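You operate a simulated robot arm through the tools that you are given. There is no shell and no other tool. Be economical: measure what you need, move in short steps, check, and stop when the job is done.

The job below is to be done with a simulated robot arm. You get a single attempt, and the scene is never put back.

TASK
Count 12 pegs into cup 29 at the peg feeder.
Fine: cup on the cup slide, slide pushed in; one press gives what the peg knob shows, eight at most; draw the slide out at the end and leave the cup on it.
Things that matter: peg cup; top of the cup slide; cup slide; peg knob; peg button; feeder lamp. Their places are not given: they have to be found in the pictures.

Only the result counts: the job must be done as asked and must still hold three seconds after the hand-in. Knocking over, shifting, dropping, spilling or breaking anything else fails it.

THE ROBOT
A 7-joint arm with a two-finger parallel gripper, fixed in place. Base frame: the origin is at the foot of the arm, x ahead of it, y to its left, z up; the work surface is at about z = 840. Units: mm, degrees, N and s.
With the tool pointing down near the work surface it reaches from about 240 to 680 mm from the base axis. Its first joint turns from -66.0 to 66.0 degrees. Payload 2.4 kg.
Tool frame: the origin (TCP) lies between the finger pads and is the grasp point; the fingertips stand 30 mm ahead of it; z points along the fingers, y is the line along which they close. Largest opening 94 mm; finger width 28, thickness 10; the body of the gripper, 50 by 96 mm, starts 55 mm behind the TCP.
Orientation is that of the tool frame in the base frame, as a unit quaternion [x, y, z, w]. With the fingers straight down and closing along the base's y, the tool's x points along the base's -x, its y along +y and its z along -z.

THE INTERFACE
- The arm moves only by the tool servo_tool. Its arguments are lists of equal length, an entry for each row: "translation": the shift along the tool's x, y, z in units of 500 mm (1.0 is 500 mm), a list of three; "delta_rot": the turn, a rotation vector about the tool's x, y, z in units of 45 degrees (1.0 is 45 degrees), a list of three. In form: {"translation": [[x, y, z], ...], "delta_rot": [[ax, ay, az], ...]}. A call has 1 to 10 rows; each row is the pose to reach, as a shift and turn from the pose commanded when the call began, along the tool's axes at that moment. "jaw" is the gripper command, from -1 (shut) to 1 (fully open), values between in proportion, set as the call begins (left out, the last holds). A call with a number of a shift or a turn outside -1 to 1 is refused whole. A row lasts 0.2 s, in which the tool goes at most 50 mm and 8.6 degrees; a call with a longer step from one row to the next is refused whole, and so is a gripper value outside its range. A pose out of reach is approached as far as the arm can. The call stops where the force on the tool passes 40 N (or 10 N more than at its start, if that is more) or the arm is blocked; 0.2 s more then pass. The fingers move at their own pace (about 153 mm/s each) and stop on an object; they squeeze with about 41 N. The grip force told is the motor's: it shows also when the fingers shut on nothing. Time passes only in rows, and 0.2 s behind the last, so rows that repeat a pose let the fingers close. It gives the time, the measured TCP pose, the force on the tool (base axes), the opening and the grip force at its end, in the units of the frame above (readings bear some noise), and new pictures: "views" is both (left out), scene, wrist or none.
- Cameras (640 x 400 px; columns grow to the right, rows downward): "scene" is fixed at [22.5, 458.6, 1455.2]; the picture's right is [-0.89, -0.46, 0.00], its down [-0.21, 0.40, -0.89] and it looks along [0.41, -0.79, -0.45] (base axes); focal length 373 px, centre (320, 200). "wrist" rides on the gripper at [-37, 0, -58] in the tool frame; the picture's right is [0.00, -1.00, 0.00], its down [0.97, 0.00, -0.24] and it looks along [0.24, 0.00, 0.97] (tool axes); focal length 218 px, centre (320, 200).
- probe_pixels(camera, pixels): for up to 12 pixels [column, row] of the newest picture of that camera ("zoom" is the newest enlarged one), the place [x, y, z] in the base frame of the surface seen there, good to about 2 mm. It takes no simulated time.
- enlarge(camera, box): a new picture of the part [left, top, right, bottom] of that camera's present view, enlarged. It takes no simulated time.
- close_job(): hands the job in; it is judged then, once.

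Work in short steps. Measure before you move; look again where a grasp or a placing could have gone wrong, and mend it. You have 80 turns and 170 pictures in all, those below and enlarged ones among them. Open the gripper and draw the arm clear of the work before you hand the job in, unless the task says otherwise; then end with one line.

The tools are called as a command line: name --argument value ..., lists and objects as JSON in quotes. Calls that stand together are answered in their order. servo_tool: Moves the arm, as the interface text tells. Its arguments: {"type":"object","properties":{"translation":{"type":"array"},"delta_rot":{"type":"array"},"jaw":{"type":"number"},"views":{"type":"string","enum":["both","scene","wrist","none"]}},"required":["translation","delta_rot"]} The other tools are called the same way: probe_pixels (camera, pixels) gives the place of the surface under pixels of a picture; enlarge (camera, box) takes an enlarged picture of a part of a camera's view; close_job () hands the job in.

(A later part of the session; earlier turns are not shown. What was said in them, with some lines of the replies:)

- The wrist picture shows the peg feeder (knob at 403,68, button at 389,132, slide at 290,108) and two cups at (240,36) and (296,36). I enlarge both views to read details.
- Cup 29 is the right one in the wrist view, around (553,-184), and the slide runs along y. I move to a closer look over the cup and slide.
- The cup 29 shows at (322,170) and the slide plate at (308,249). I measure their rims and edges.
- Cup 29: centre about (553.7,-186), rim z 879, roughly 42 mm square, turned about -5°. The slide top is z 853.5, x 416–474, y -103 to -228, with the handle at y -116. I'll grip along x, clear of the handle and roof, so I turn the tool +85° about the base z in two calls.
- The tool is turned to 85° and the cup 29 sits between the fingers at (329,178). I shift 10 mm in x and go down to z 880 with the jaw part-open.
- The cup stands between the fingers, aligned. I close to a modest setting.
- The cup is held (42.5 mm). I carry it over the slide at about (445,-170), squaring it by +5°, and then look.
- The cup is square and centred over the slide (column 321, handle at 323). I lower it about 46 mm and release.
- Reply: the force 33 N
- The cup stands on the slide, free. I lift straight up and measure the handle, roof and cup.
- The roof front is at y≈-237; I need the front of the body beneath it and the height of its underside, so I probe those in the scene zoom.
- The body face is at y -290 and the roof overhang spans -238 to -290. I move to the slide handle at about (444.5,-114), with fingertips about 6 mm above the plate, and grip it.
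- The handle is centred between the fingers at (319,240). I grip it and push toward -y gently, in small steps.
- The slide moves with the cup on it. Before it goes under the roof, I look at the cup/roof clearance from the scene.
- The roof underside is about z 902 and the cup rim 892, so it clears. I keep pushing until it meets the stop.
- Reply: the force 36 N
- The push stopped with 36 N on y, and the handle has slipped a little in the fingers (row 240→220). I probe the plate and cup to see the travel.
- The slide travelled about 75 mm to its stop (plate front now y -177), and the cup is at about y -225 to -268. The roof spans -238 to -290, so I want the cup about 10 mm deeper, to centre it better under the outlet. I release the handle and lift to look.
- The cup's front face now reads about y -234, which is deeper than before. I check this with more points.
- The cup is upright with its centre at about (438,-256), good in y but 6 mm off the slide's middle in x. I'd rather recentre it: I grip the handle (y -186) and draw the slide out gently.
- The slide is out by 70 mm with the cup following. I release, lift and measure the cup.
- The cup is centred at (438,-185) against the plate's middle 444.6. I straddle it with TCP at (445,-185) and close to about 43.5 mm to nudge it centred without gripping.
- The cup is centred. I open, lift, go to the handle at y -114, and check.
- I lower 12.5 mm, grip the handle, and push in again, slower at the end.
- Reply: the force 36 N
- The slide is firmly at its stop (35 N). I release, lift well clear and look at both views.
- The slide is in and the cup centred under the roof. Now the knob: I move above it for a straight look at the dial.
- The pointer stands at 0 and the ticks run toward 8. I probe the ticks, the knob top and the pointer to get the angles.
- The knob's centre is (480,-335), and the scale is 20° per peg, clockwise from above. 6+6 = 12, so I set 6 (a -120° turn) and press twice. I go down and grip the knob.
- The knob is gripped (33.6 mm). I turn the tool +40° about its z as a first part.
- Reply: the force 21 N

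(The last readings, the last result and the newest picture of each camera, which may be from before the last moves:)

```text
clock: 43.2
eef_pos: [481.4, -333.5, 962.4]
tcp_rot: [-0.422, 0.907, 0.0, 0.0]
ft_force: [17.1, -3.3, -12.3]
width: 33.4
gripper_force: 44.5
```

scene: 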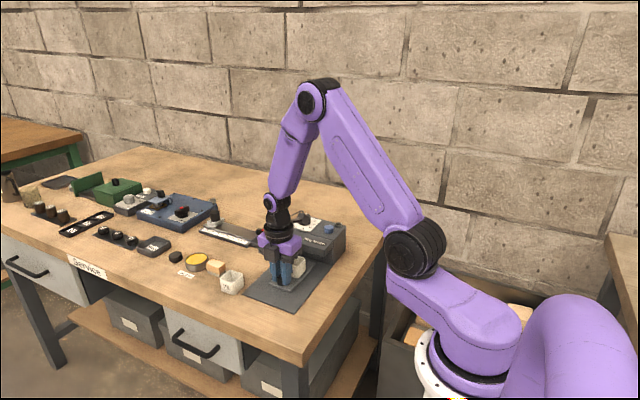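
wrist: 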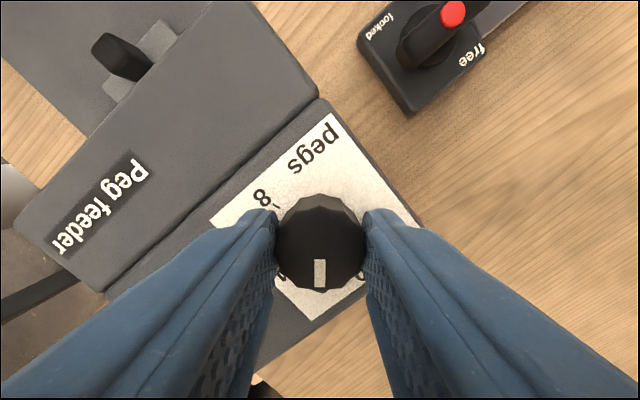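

The knob turns with the gripper. There is 17 N of side force along +x, so I add a 1.5 mm relief and turn the next 40°.

servo_tool --translation '[[-0.002, -0.0023, 0], [-0.002, -0.0023, 0], [-0.002, -0.0023, 0], [-0.002, -0.0023, 0], [-0.002, -0.0023, 0], [-0.002, -0.0023, 0], [-0.002, -0.0023, 0]]' --delta_rot '[[0, 0, 0.15], [0, 0, 0.3], [0, 0, 0.45], [0, 0, 0.6], [0, 0, 0.75], [0, 0, 0.889], [0, 0, 0.889]]' --views "none"

servo_tool --translation '[[0, 0, 0], [0, 0, 0], [0, 0, 0], [0, 0, 0], [0, 0, 0], [0, 0, 0], [0, 0, 0]]' --delta_rot '[[0, 0, 0.15], [0, 0, 0.3], [0, 0, 0.45], [0, 0, 0.6], [0, 0, 0.75], [0, 0, 0.889], [0, 0, 0.889]]' --views "wrist"

```text
clock: 44.8
eef_pos: [481.7, -334.6, 963.0]
tcp_rot: [-0.086, 0.996, 0.0, -0.001]
ft_force: [-0.2, 0.5, -9.9]
width: 33.2
gripper_force: 45.2
```

```text
clock: 46.4
eef_pos: [481.8, -335.3, 963.1]
tcp_rot: [0.261, 0.965, 0.0, 0.0]
ft_force: [-1.4, -6.4, -9.1]
width: 33.7
gripper_force: 45.2
```

wrist: 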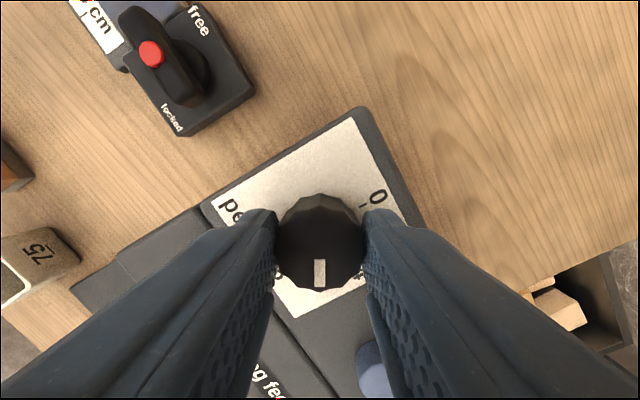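

The tool is at -30°, the full -120°. I release the knob and lift 90 mm to read it.

servo_tool --translation '[[0, 0, 0], [0, 0, 0], [0, 0, -0.05], [0, 0, -0.12], [0, 0, -0.18], [0, 0, -0.18]]' --delta_rot '[[0, 0, 0], [0, 0, 0], [0, 0, 0], [0, 0, 0], [0, 0, 0], [0, 0, 0]]' --jaw 0.1 --views "wrist"

enlarge --camera "wrist" --box '[240, 100, 440, 250]'

```text
clock: 47.8
eef_pos: [482.4, -335.6, 1054.2]
tcp_rot: [0.259, 0.966, 0.001, 0.0]
ft_force: [0.5, -0.8, -0.3]
width: 51.7
gripper_force: 0.1
```

wrist: 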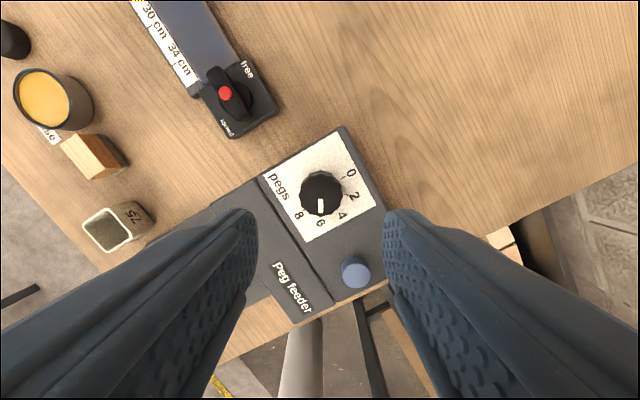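

```text
2.67 times, centred on (340, 175) of wrist
```

zoom: 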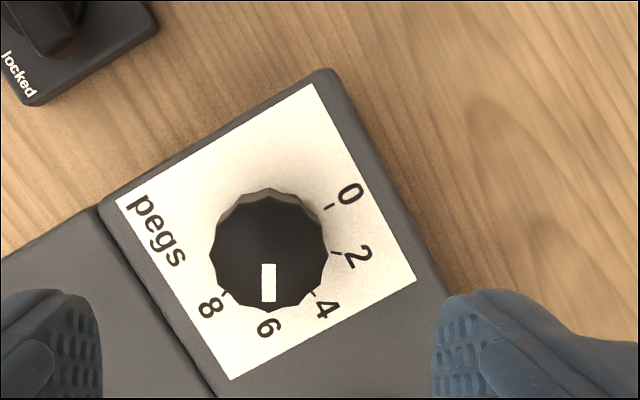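

The pointer sits at 6. I verify numerically and measure the button and its surroundings.

probe_pixels --camera "zoom" --pixels '[[268, 268], [268, 298], [213, 255], [325, 255], [268, 308]]'

probe_pixels --camera "wrist" --pixels '[[355, 268], [342, 268], [367, 268], [354, 258], [355, 283], [370, 290], [322, 250]]'

enlarge --camera "scene" --box '[250, 195, 370, 285]'

```text
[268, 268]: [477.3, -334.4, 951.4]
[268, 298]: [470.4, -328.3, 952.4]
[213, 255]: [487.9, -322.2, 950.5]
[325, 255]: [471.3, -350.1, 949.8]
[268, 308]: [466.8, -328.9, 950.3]
```

```text
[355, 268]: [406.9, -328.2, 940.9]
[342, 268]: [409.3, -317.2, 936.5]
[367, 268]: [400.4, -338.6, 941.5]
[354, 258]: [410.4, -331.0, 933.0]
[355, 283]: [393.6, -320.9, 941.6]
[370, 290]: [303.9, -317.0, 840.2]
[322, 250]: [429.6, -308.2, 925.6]
```

```text
4.44 times, centred on (310, 240) of scene
```

zoom: 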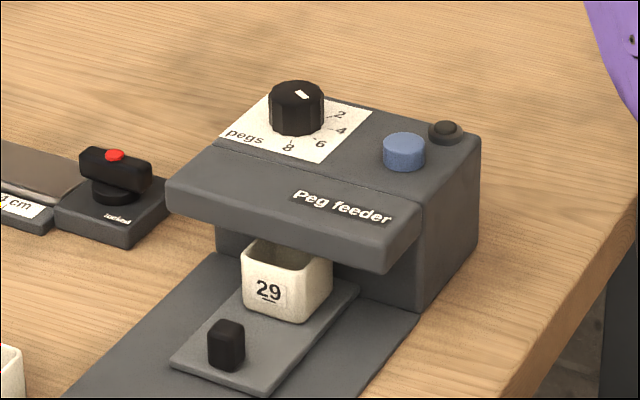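

The dial reads 6. The button's centre is about (401,-327), top z 941. I close the fingers and stop with the tips about 10 mm above the button.

servo_tool --translation '[[0.06, -0.027, 0.0], [0.12, -0.054, 0.0], [0.1486, -0.0666, 0.05], [0.1486, -0.0666, 0.11], [0.1486, -0.0666, 0.146], [0.1486, -0.0666, 0.146]]' --delta_rot '[[0, 0, 0], [0, 0, 0], [0, 0, 0], [0, 0, 0], [0, 0, 0], [0, 0, 0]]' --jaw -1 --views "wrist"

enlarge --camera "scene" --box '[270, 195, 370, 270]'

```text
clock: 49.2
eef_pos: [400.7, -325.6, 981.3]
tcp_rot: [0.259, 0.966, 0.0, -0.001]
ft_force: [-0.7, -0.6, 0.4]
width: 0.0
gripper_force: 32.9
```

wrist: 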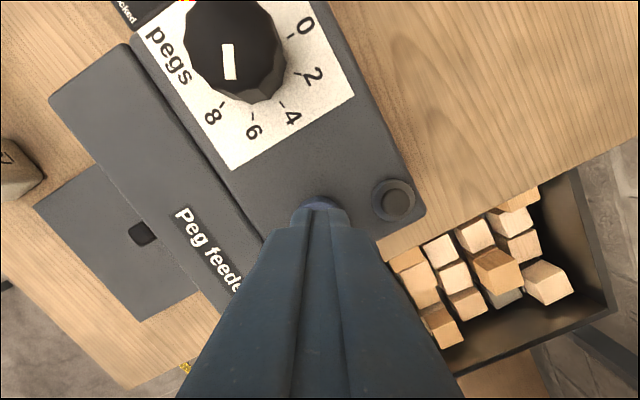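

```text
5.33 times, centred on (320, 232) of scene
```

zoom: 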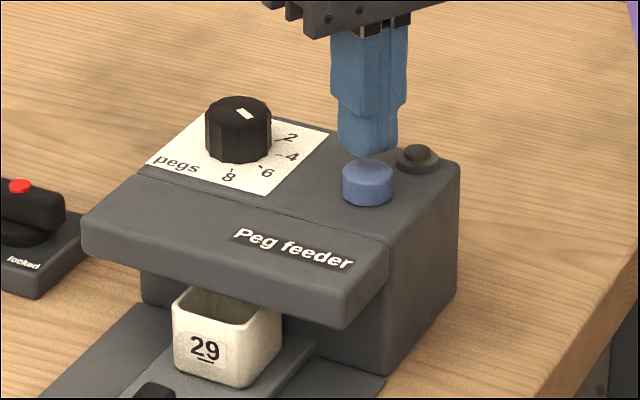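

The fingertips are above the button. I press down in small steps to z≈966, then come straight up.

servo_tool --translation '[[0, 0.0, 0.012], [0, 0, 0.018], [0, 0, 0.022], [0, 0, 0.026], [0, 0, 0.03], [0, 0, 0.033]]' --delta_rot '[[0, 0, 0], [0, 0, 0], [0, 0, 0], [0, 0, 0], [0, 0, 0], [0, 0, 0]]' --views "scene"

enlarge --camera "scene" --box '[270, 195, 370, 270]'

```text
clock: 50.6
eef_pos: [399.8, -326.2, 963.7]
tcp_rot: [0.259, 0.966, 0.0, 0.001]
ft_force: [0.8, 0.9, 4.5]
width: 0.1
gripper_force: 33.2
```

scene: 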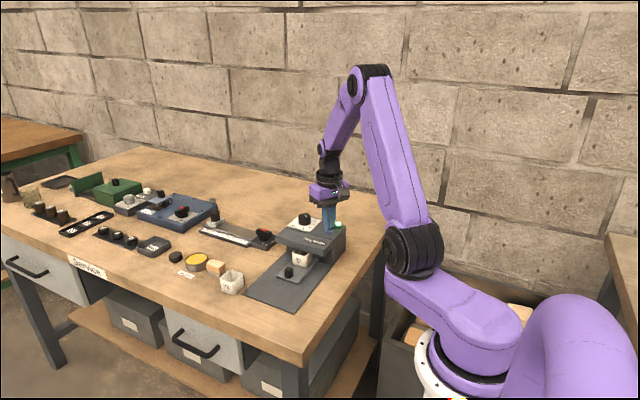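

```text
5.33 times, centred on (320, 232) of scene
```

zoom: 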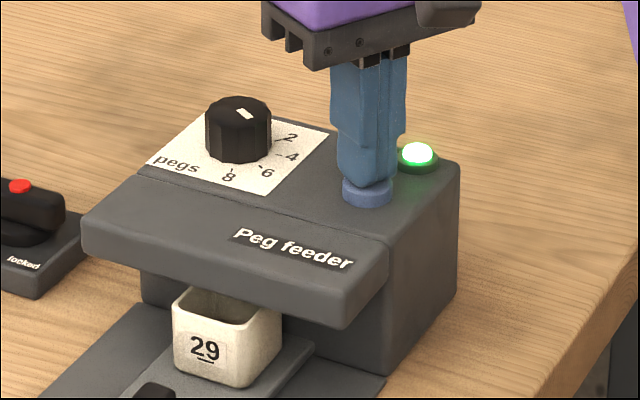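

The lamp lit green, so the press registered. I come up 17 mm, wait, and look.

servo_tool --translation '[[0, 0, -0.02], [0, 0, -0.036], [0, 0, -0.036], [0, 0, -0.036], [0, 0, -0.036], [0, 0, -0.036], [0, 0, -0.036], [0, 0, -0.036], [0, 0, -0.036], [0, 0, -0.036]]' --delta_rot '[[0, 0, 0], [0, 0, 0], [0, 0, 0], [0, 0, 0], [0, 0, 0], [0, 0, 0], [0, 0, 0], [0, 0, 0], [0, 0, 0], [0, 0, 0]]' --views "none"

enlarge --camera "scene" --box '[270, 195, 370, 270]'

```text
clock: 52.8
eef_pos: [401.4, -325.6, 982.2]
tcp_rot: [0.258, 0.966, 0.0, 0.0]
ft_force: [0.9, -0.3, -1.1]
width: 0.0
gripper_force: 32.8
```

```text
5.33 times, centred on (320, 232) of scene
```

zoom: 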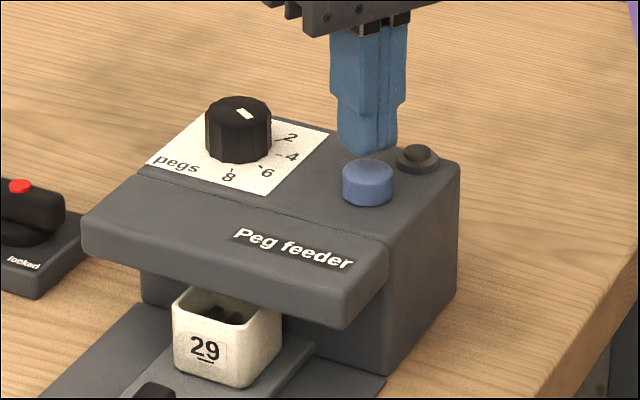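

The lamp is out and pegs are in the cup. I enlarge the cup to try to count the first batch.

enlarge --camera "scene" --box '[298, 245, 328, 270]'

```text
16.00 times, centred on (313, 258) of scene
```

zoom: 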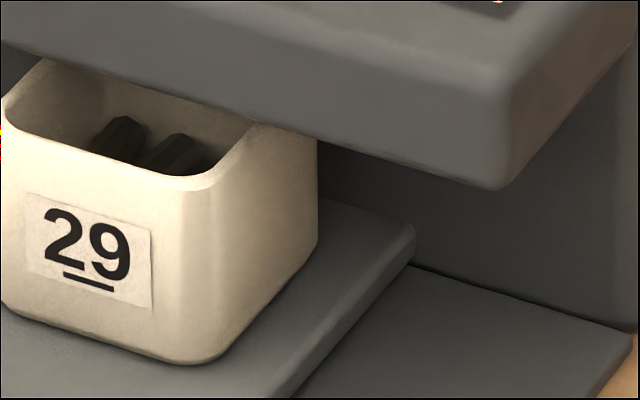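

The knob was read symmetric between the 4 and 8 ticks (6), and the lamp behaved. I press the same way again.

servo_tool --translation '[[0, 0.0, 0.012], [0, 0, 0.018], [0, 0, 0.022], [0, 0, 0.026], [0, 0, 0.03], [0, 0, 0.035]]' --delta_rot '[[0, 0, 0], [0, 0, 0], [0, 0, 0], [0, 0, 0], [0, 0, 0], [0, 0, 0]]' --views "none"

enlarge --camera "scene" --box '[270, 195, 370, 270]'

```text
clock: 54.2
eef_pos: [401.0, -325.4, 964.1]
tcp_rot: [0.258, 0.966, 0.0, 0.0]
ft_force: [-0.5, -0.8, 3.0]
width: 0.1
gripper_force: 32.9
```

```text
5.33 times, centred on (320, 232) of scene
```

zoom: 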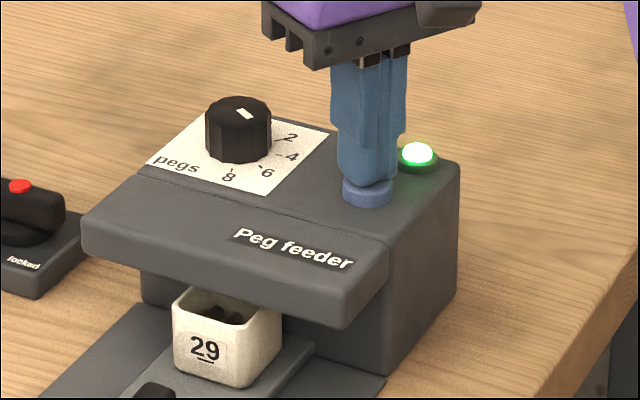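

The lamp lit again. I come up well clear, letting the pegs drop, and check.

servo_tool --translation '[[0, 0, -0.02], [0, 0, -0.06], [0, 0, -0.12], [0, 0, -0.18], [0, 0, -0.2], [0, 0, -0.2], [0, 0, -0.2], [0, 0, -0.2]]' --delta_rot '[[0, 0, 0], [0, 0, 0], [0, 0, 0], [0, 0, 0], [0, 0, 0], [0, 0, 0], [0, 0, 0], [0, 0, 0]]' --views "wrist"

enlarge --camera "scene" --box '[270, 195, 370, 270]'

```text
clock: 56.0
eef_pos: [400.9, -327.3, 1064.2]
tcp_rot: [0.259, 0.966, 0.0, 0.0]
ft_force: [0.0, 0.1, -0.2]
width: 0.0
gripper_force: 32.9
```

wrist: 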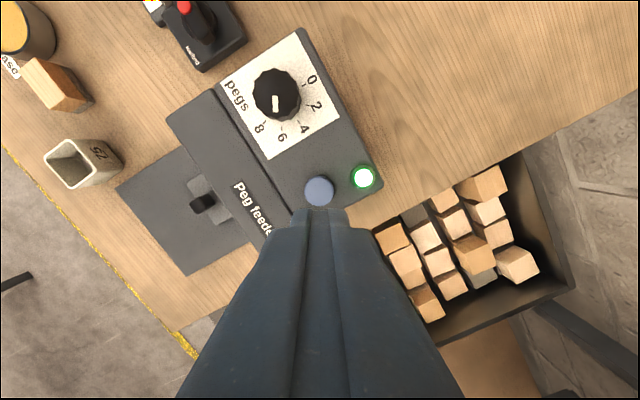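

```text
5.33 times, centred on (320, 232) of scene
```

zoom: 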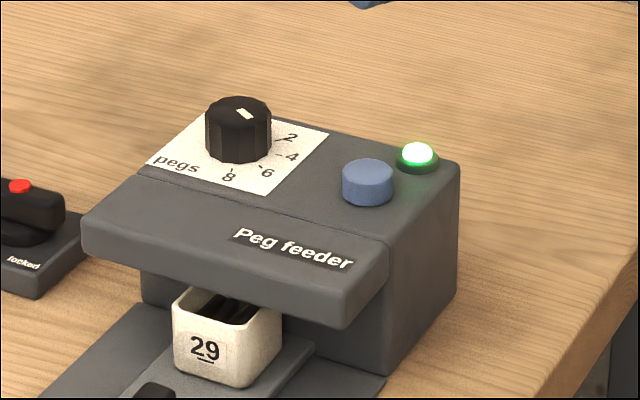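

The lamp is still lit, still feeding. Meanwhile I turn the tool back 120° up here, opening the jaw.

servo_tool --translation '[[0, 0, 0], [0, 0, 0], [0, 0, 0], [0, 0, 0], [0, 0, 0], [0, 0, 0]]' --delta_rot '[[0, 0, -0.17], [0, 0, -0.34], [0, 0, -0.51], [0, 0, -0.68], [0, 0, -0.85], [0, 0, -0.889]]' --jaw 0 --views "none"

servo_tool --translation '[[0, 0, 0], [0, 0, 0], [0, 0, 0], [0, 0, 0], [0, 0, 0], [0, 0, 0]]' --delta_rot '[[0, 0, -0.17], [0, 0, -0.34], [0, 0, -0.51], [0, 0, -0.68], [0, 0, -0.85], [0, 0, -0.889]]' --views "none"

servo_tool --translation '[[0, 0, 0], [0, 0, 0], [0, 0, 0], [0, 0, 0], [0, 0, 0], [0, 0, 0], [0, 0, 0]]' --delta_rot '[[0, 0, -0.17], [0, 0, -0.34], [0, 0, -0.51], [0, 0, -0.68], [0, 0, -0.85], [0, 0, -0.889], [0, 0, -0.889]]' --views "none"

enlarge --camera "scene" --box '[270, 195, 370, 270]'

```text
clock: 57.4
eef_pos: [399.3, -327.3, 1063.2]
tcp_rot: [-0.088, 0.996, 0.0, 0.001]
ft_force: [0.8, 0.4, 0.3]
width: 46.9
gripper_force: 0.0
```

```text
clock: 58.8
eef_pos: [400.9, -325.6, 1064.3]
tcp_rot: [-0.424, 0.906, -0.001, 0.0]
ft_force: [-0.3, -0.5, 0.4]
width: 47.0
gripper_force: 0.0
```

```text
clock: 60.4
eef_pos: [401.1, -326.8, 1063.4]
tcp_rot: [0.708, -0.707, 0.0, 0.0]
ft_force: [0.5, -0.3, 0.3]
width: 46.9
gripper_force: 0.0
```

```text
5.33 times, centred on (320, 232) of scene
```

zoom: 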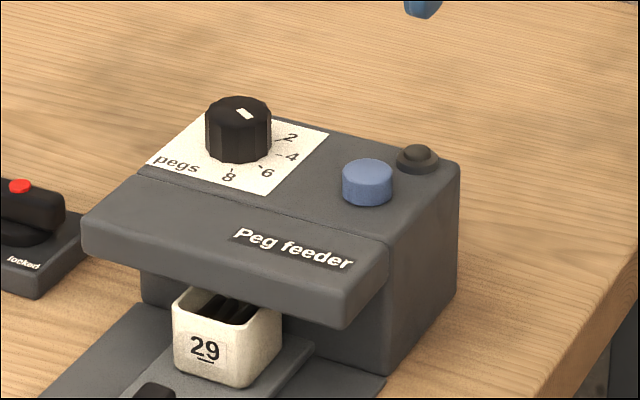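

The lamp is out and the pegs are in the cup. I move above the handle and check its place.

servo_tool --translation '[[-0.08, -0.025, 0], [-0.16, -0.05, 0], [-0.24, -0.075, 0], [-0.279, -0.0874, 0.04], [-0.279, -0.0874, 0.04]]' --delta_rot '[[0, 0, 0], [0, 0, 0], [0, 0, 0], [0, 0, 0], [0, 0, 0]]' --views "wrist"

probe_pixels --camera "wrist" --pixels '[[319, 180], [319, 172], [319, 188]]'

```text
clock: 61.6
eef_pos: [444.5, -185.1, 1044.5]
tcp_rot: [0.707, -0.707, 0.0, 0.001]
ft_force: [0.1, -0.5, 0.5]
width: 47.0
gripper_force: 0.1
```

wrist: 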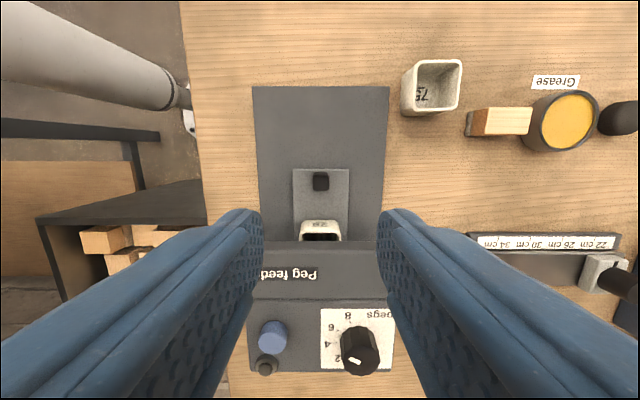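

```text
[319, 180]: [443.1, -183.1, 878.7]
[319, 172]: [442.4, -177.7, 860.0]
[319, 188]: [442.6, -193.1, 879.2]
```

The handle is right below. I go down, grip it, and draw the slide out smoothly.

servo_tool --translation '[[0, 0, 0.08], [0, 0, 0.16], [0, 0, 0.24], [0, 0, 0.29], [0, 0, 0.311], [0, 0, 0.311]]' --delta_rot '[[0, 0, 0], [0, 0, 0], [0, 0, 0], [0, 0, 0], [0, 0, 0], [0, 0, 0]]' --views "none"

servo_tool --translation '[[0, 0, 0], [0, 0, 0], [0, 0, 0]]' --delta_rot '[[0, 0, 0], [0, 0, 0], [0, 0, 0]]' --jaw -1 --views "none"

servo_tool --translation '[[-0.006, 0, 0], [-0.018, 0, 0], [-0.032, 0, 0], [-0.046, 0, 0], [-0.06, 0, 0], [-0.074, 0, 0], [-0.088, 0, 0], [-0.102, 0, 0], [-0.114, 0, 0], [-0.122, 0, 0]]' --delta_rot '[[0, 0, 0], [0, 0, 0], [0, 0, 0], [0, 0, 0], [0, 0, 0], [0, 0, 0], [0, 0, 0], [0, 0, 0], [0, 0, 0], [0, 0, 0]]' --views "none"

servo_tool --translation '[[-0.005, 0, 0], [-0.01, 0, 0], [-0.015, 0, 0], [-0.02, 0, 0], [-0.025, 0, 0], [-0.03, 0, 0], [-0.034, 0, 0]]' --delta_rot '[[0, 0, 0], [0, 0, 0], [0, 0, 0], [0, 0, 0], [0, 0, 0], [0, 0, 0], [0, 0, 0]]' --views "wrist"

```text
clock: 63.0
eef_pos: [445.8, -187.1, 888.3]
tcp_rot: [0.707, -0.707, 0.0, -0.001]
ft_force: [-0.3, 0.8, 0.7]
width: 46.8
gripper_force: 0.1
```

```text
clock: 63.8
eef_pos: [445.1, -185.8, 888.7]
tcp_rot: [0.707, -0.707, 0.0, 0.0]
ft_force: [2.9, -1.0, -6.7]
width: 17.2
gripper_force: 44.6
```

```text
clock: 66.0
eef_pos: [444.6, -126.2, 888.3]
tcp_rot: [0.707, -0.707, 0.0, 0.0]
ft_force: [5.3, -0.5, -6.8]
width: 17.4
gripper_force: 44.5
```

```text
clock: 67.6
eef_pos: [445.3, -110.5, 887.7]
tcp_rot: [-0.706, 0.708, -0.001, 0.0]
ft_force: [11.6, -21.2, -16.3]
width: 17.5
gripper_force: 45.0
```

wrist: 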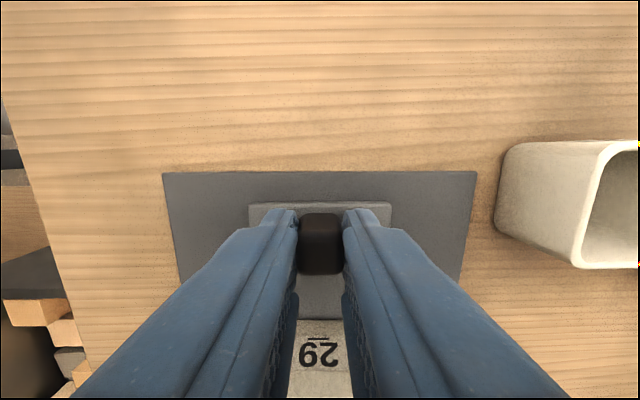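

The slide is at its outer stop (21 N). I release, lift, and look into the cup.

servo_tool --translation '[[0.003, 0, 0], [0.003, 0, 0], [0.003, 0, -0.06], [0.003, 0, -0.14], [0.06, 0, -0.2], [0.1, 0, -0.2], [0.1, 0, -0.2]]' --delta_rot '[[0, 0, 0], [0, 0, 0], [0, 0, 0], [0, 0, 0], [0, 0, 0], [0, 0, 0], [0, 0, 0]]' --jaw 0.2 --views "wrist"

enlarge --camera "wrist" --box '[270, 150, 370, 240]'

enlarge --camera "scene" --box '[240, 205, 350, 300]'

```text
clock: 69.2
eef_pos: [444.4, -158.7, 987.5]
tcp_rot: [0.708, -0.707, 0.0, 0.001]
ft_force: [0.3, 0.1, 0.7]
width: 56.4
gripper_force: 0.0
```

wrist: 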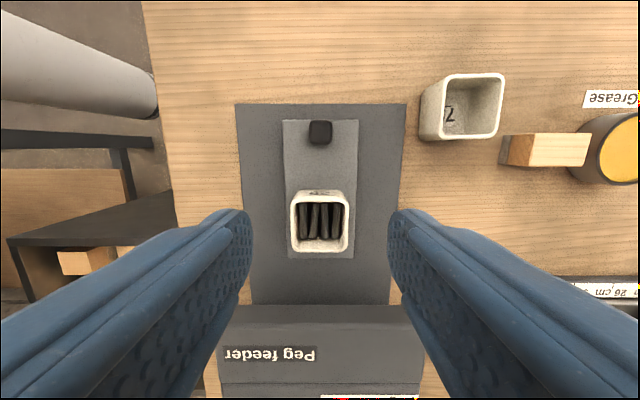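

```text
4.44 times, centred on (320, 195) of wrist
```

zoom: 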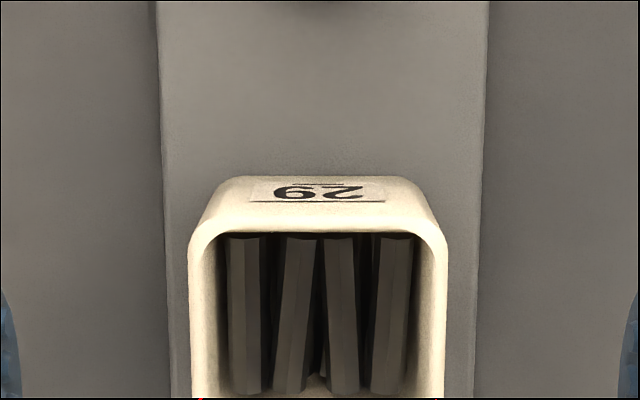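

```text
4.21 times, centred on (295, 252) of scene
```

zoom: 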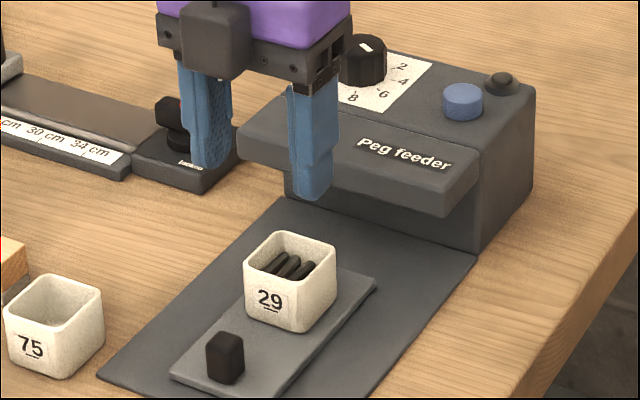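

The cup holds neat layers of four pegs. I probe the peg tops' height to confirm three layers (12).

probe_pixels --camera "zoom" --pixels '[[278, 262], [290, 266], [303, 270], [275, 318]]'

probe_pixels --camera "wrist" --pixels '[[306, 220], [313, 220], [326, 220], [336, 220], [301, 220], [320, 236], [345, 220], [300, 246]]'

enlarge --camera "wrist" --box '[285, 180, 355, 256]'

```text
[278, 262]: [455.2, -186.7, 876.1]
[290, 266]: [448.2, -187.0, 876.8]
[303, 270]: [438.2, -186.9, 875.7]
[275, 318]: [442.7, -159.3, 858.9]
```

```text
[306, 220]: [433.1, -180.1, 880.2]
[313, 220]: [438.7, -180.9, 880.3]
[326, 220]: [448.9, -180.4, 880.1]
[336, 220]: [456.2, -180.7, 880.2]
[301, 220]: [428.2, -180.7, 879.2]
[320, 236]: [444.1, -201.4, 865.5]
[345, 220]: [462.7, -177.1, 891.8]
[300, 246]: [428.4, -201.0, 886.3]
```

```text
5.26 times, centred on (320, 218) of wrist
```

zoom: 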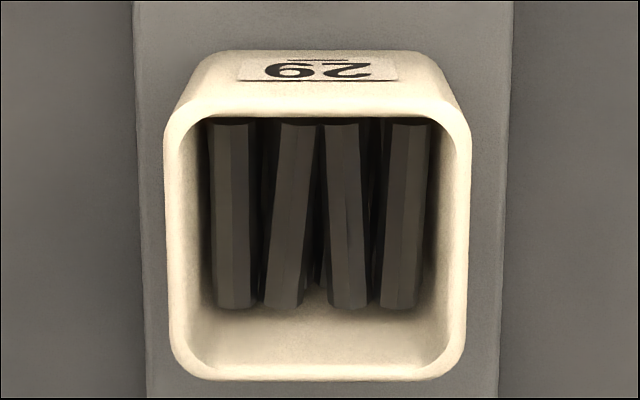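

Four pegs on top at z 880, with the floor near 857, fits three layers of four, 12 pegs. The cup stands on the drawn-out slide, so I raise the arm clear and check once.

servo_tool --translation '[[0, 0, -0.08], [0, 0, -0.16], [0, 0, -0.24], [0, 0, -0.3], [0, 0, -0.3]]' --delta_rot '[[0, 0, 0], [0, 0, 0], [0, 0, 0], [0, 0, 0], [0, 0, 0]]' --jaw 1 --views "both"

```text
clock: 70.4
eef_pos: [444.7, -158.4, 1138.8]
tcp_rot: [0.708, -0.707, 0.0, 0.001]
ft_force: [-0.1, -0.2, 0.7]
width: 94.2
gripper_force: 0.0
```

scene: 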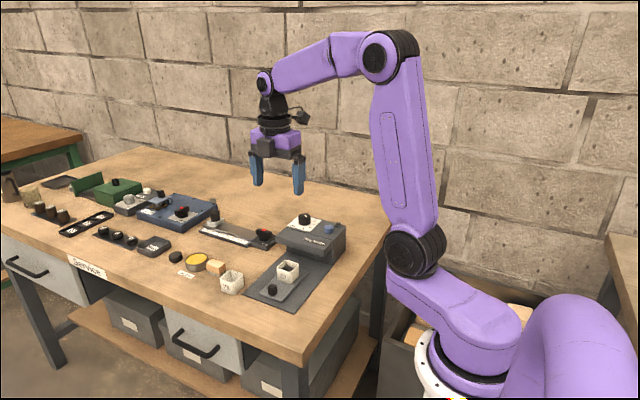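
wrist: 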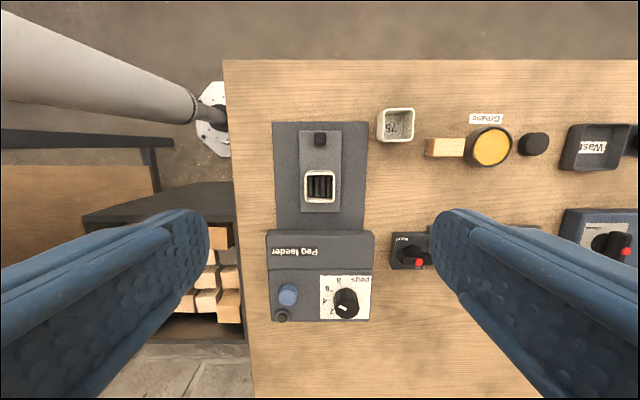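

Everything stands as wanted: cup 29 with its pegs on the drawn-out slide, nothing else moved, lamp out, arm clear. I hand in.

close_job

```text
The job is handed in.
```

I fed cup 29 with two presses at knob setting 6, meant as 12 pegs. The cup stands on the drawn-out slide with the arm clear and nothing else disturbed. I couldn't count every peg: I saw four on top, at a height that fits three layers of four.
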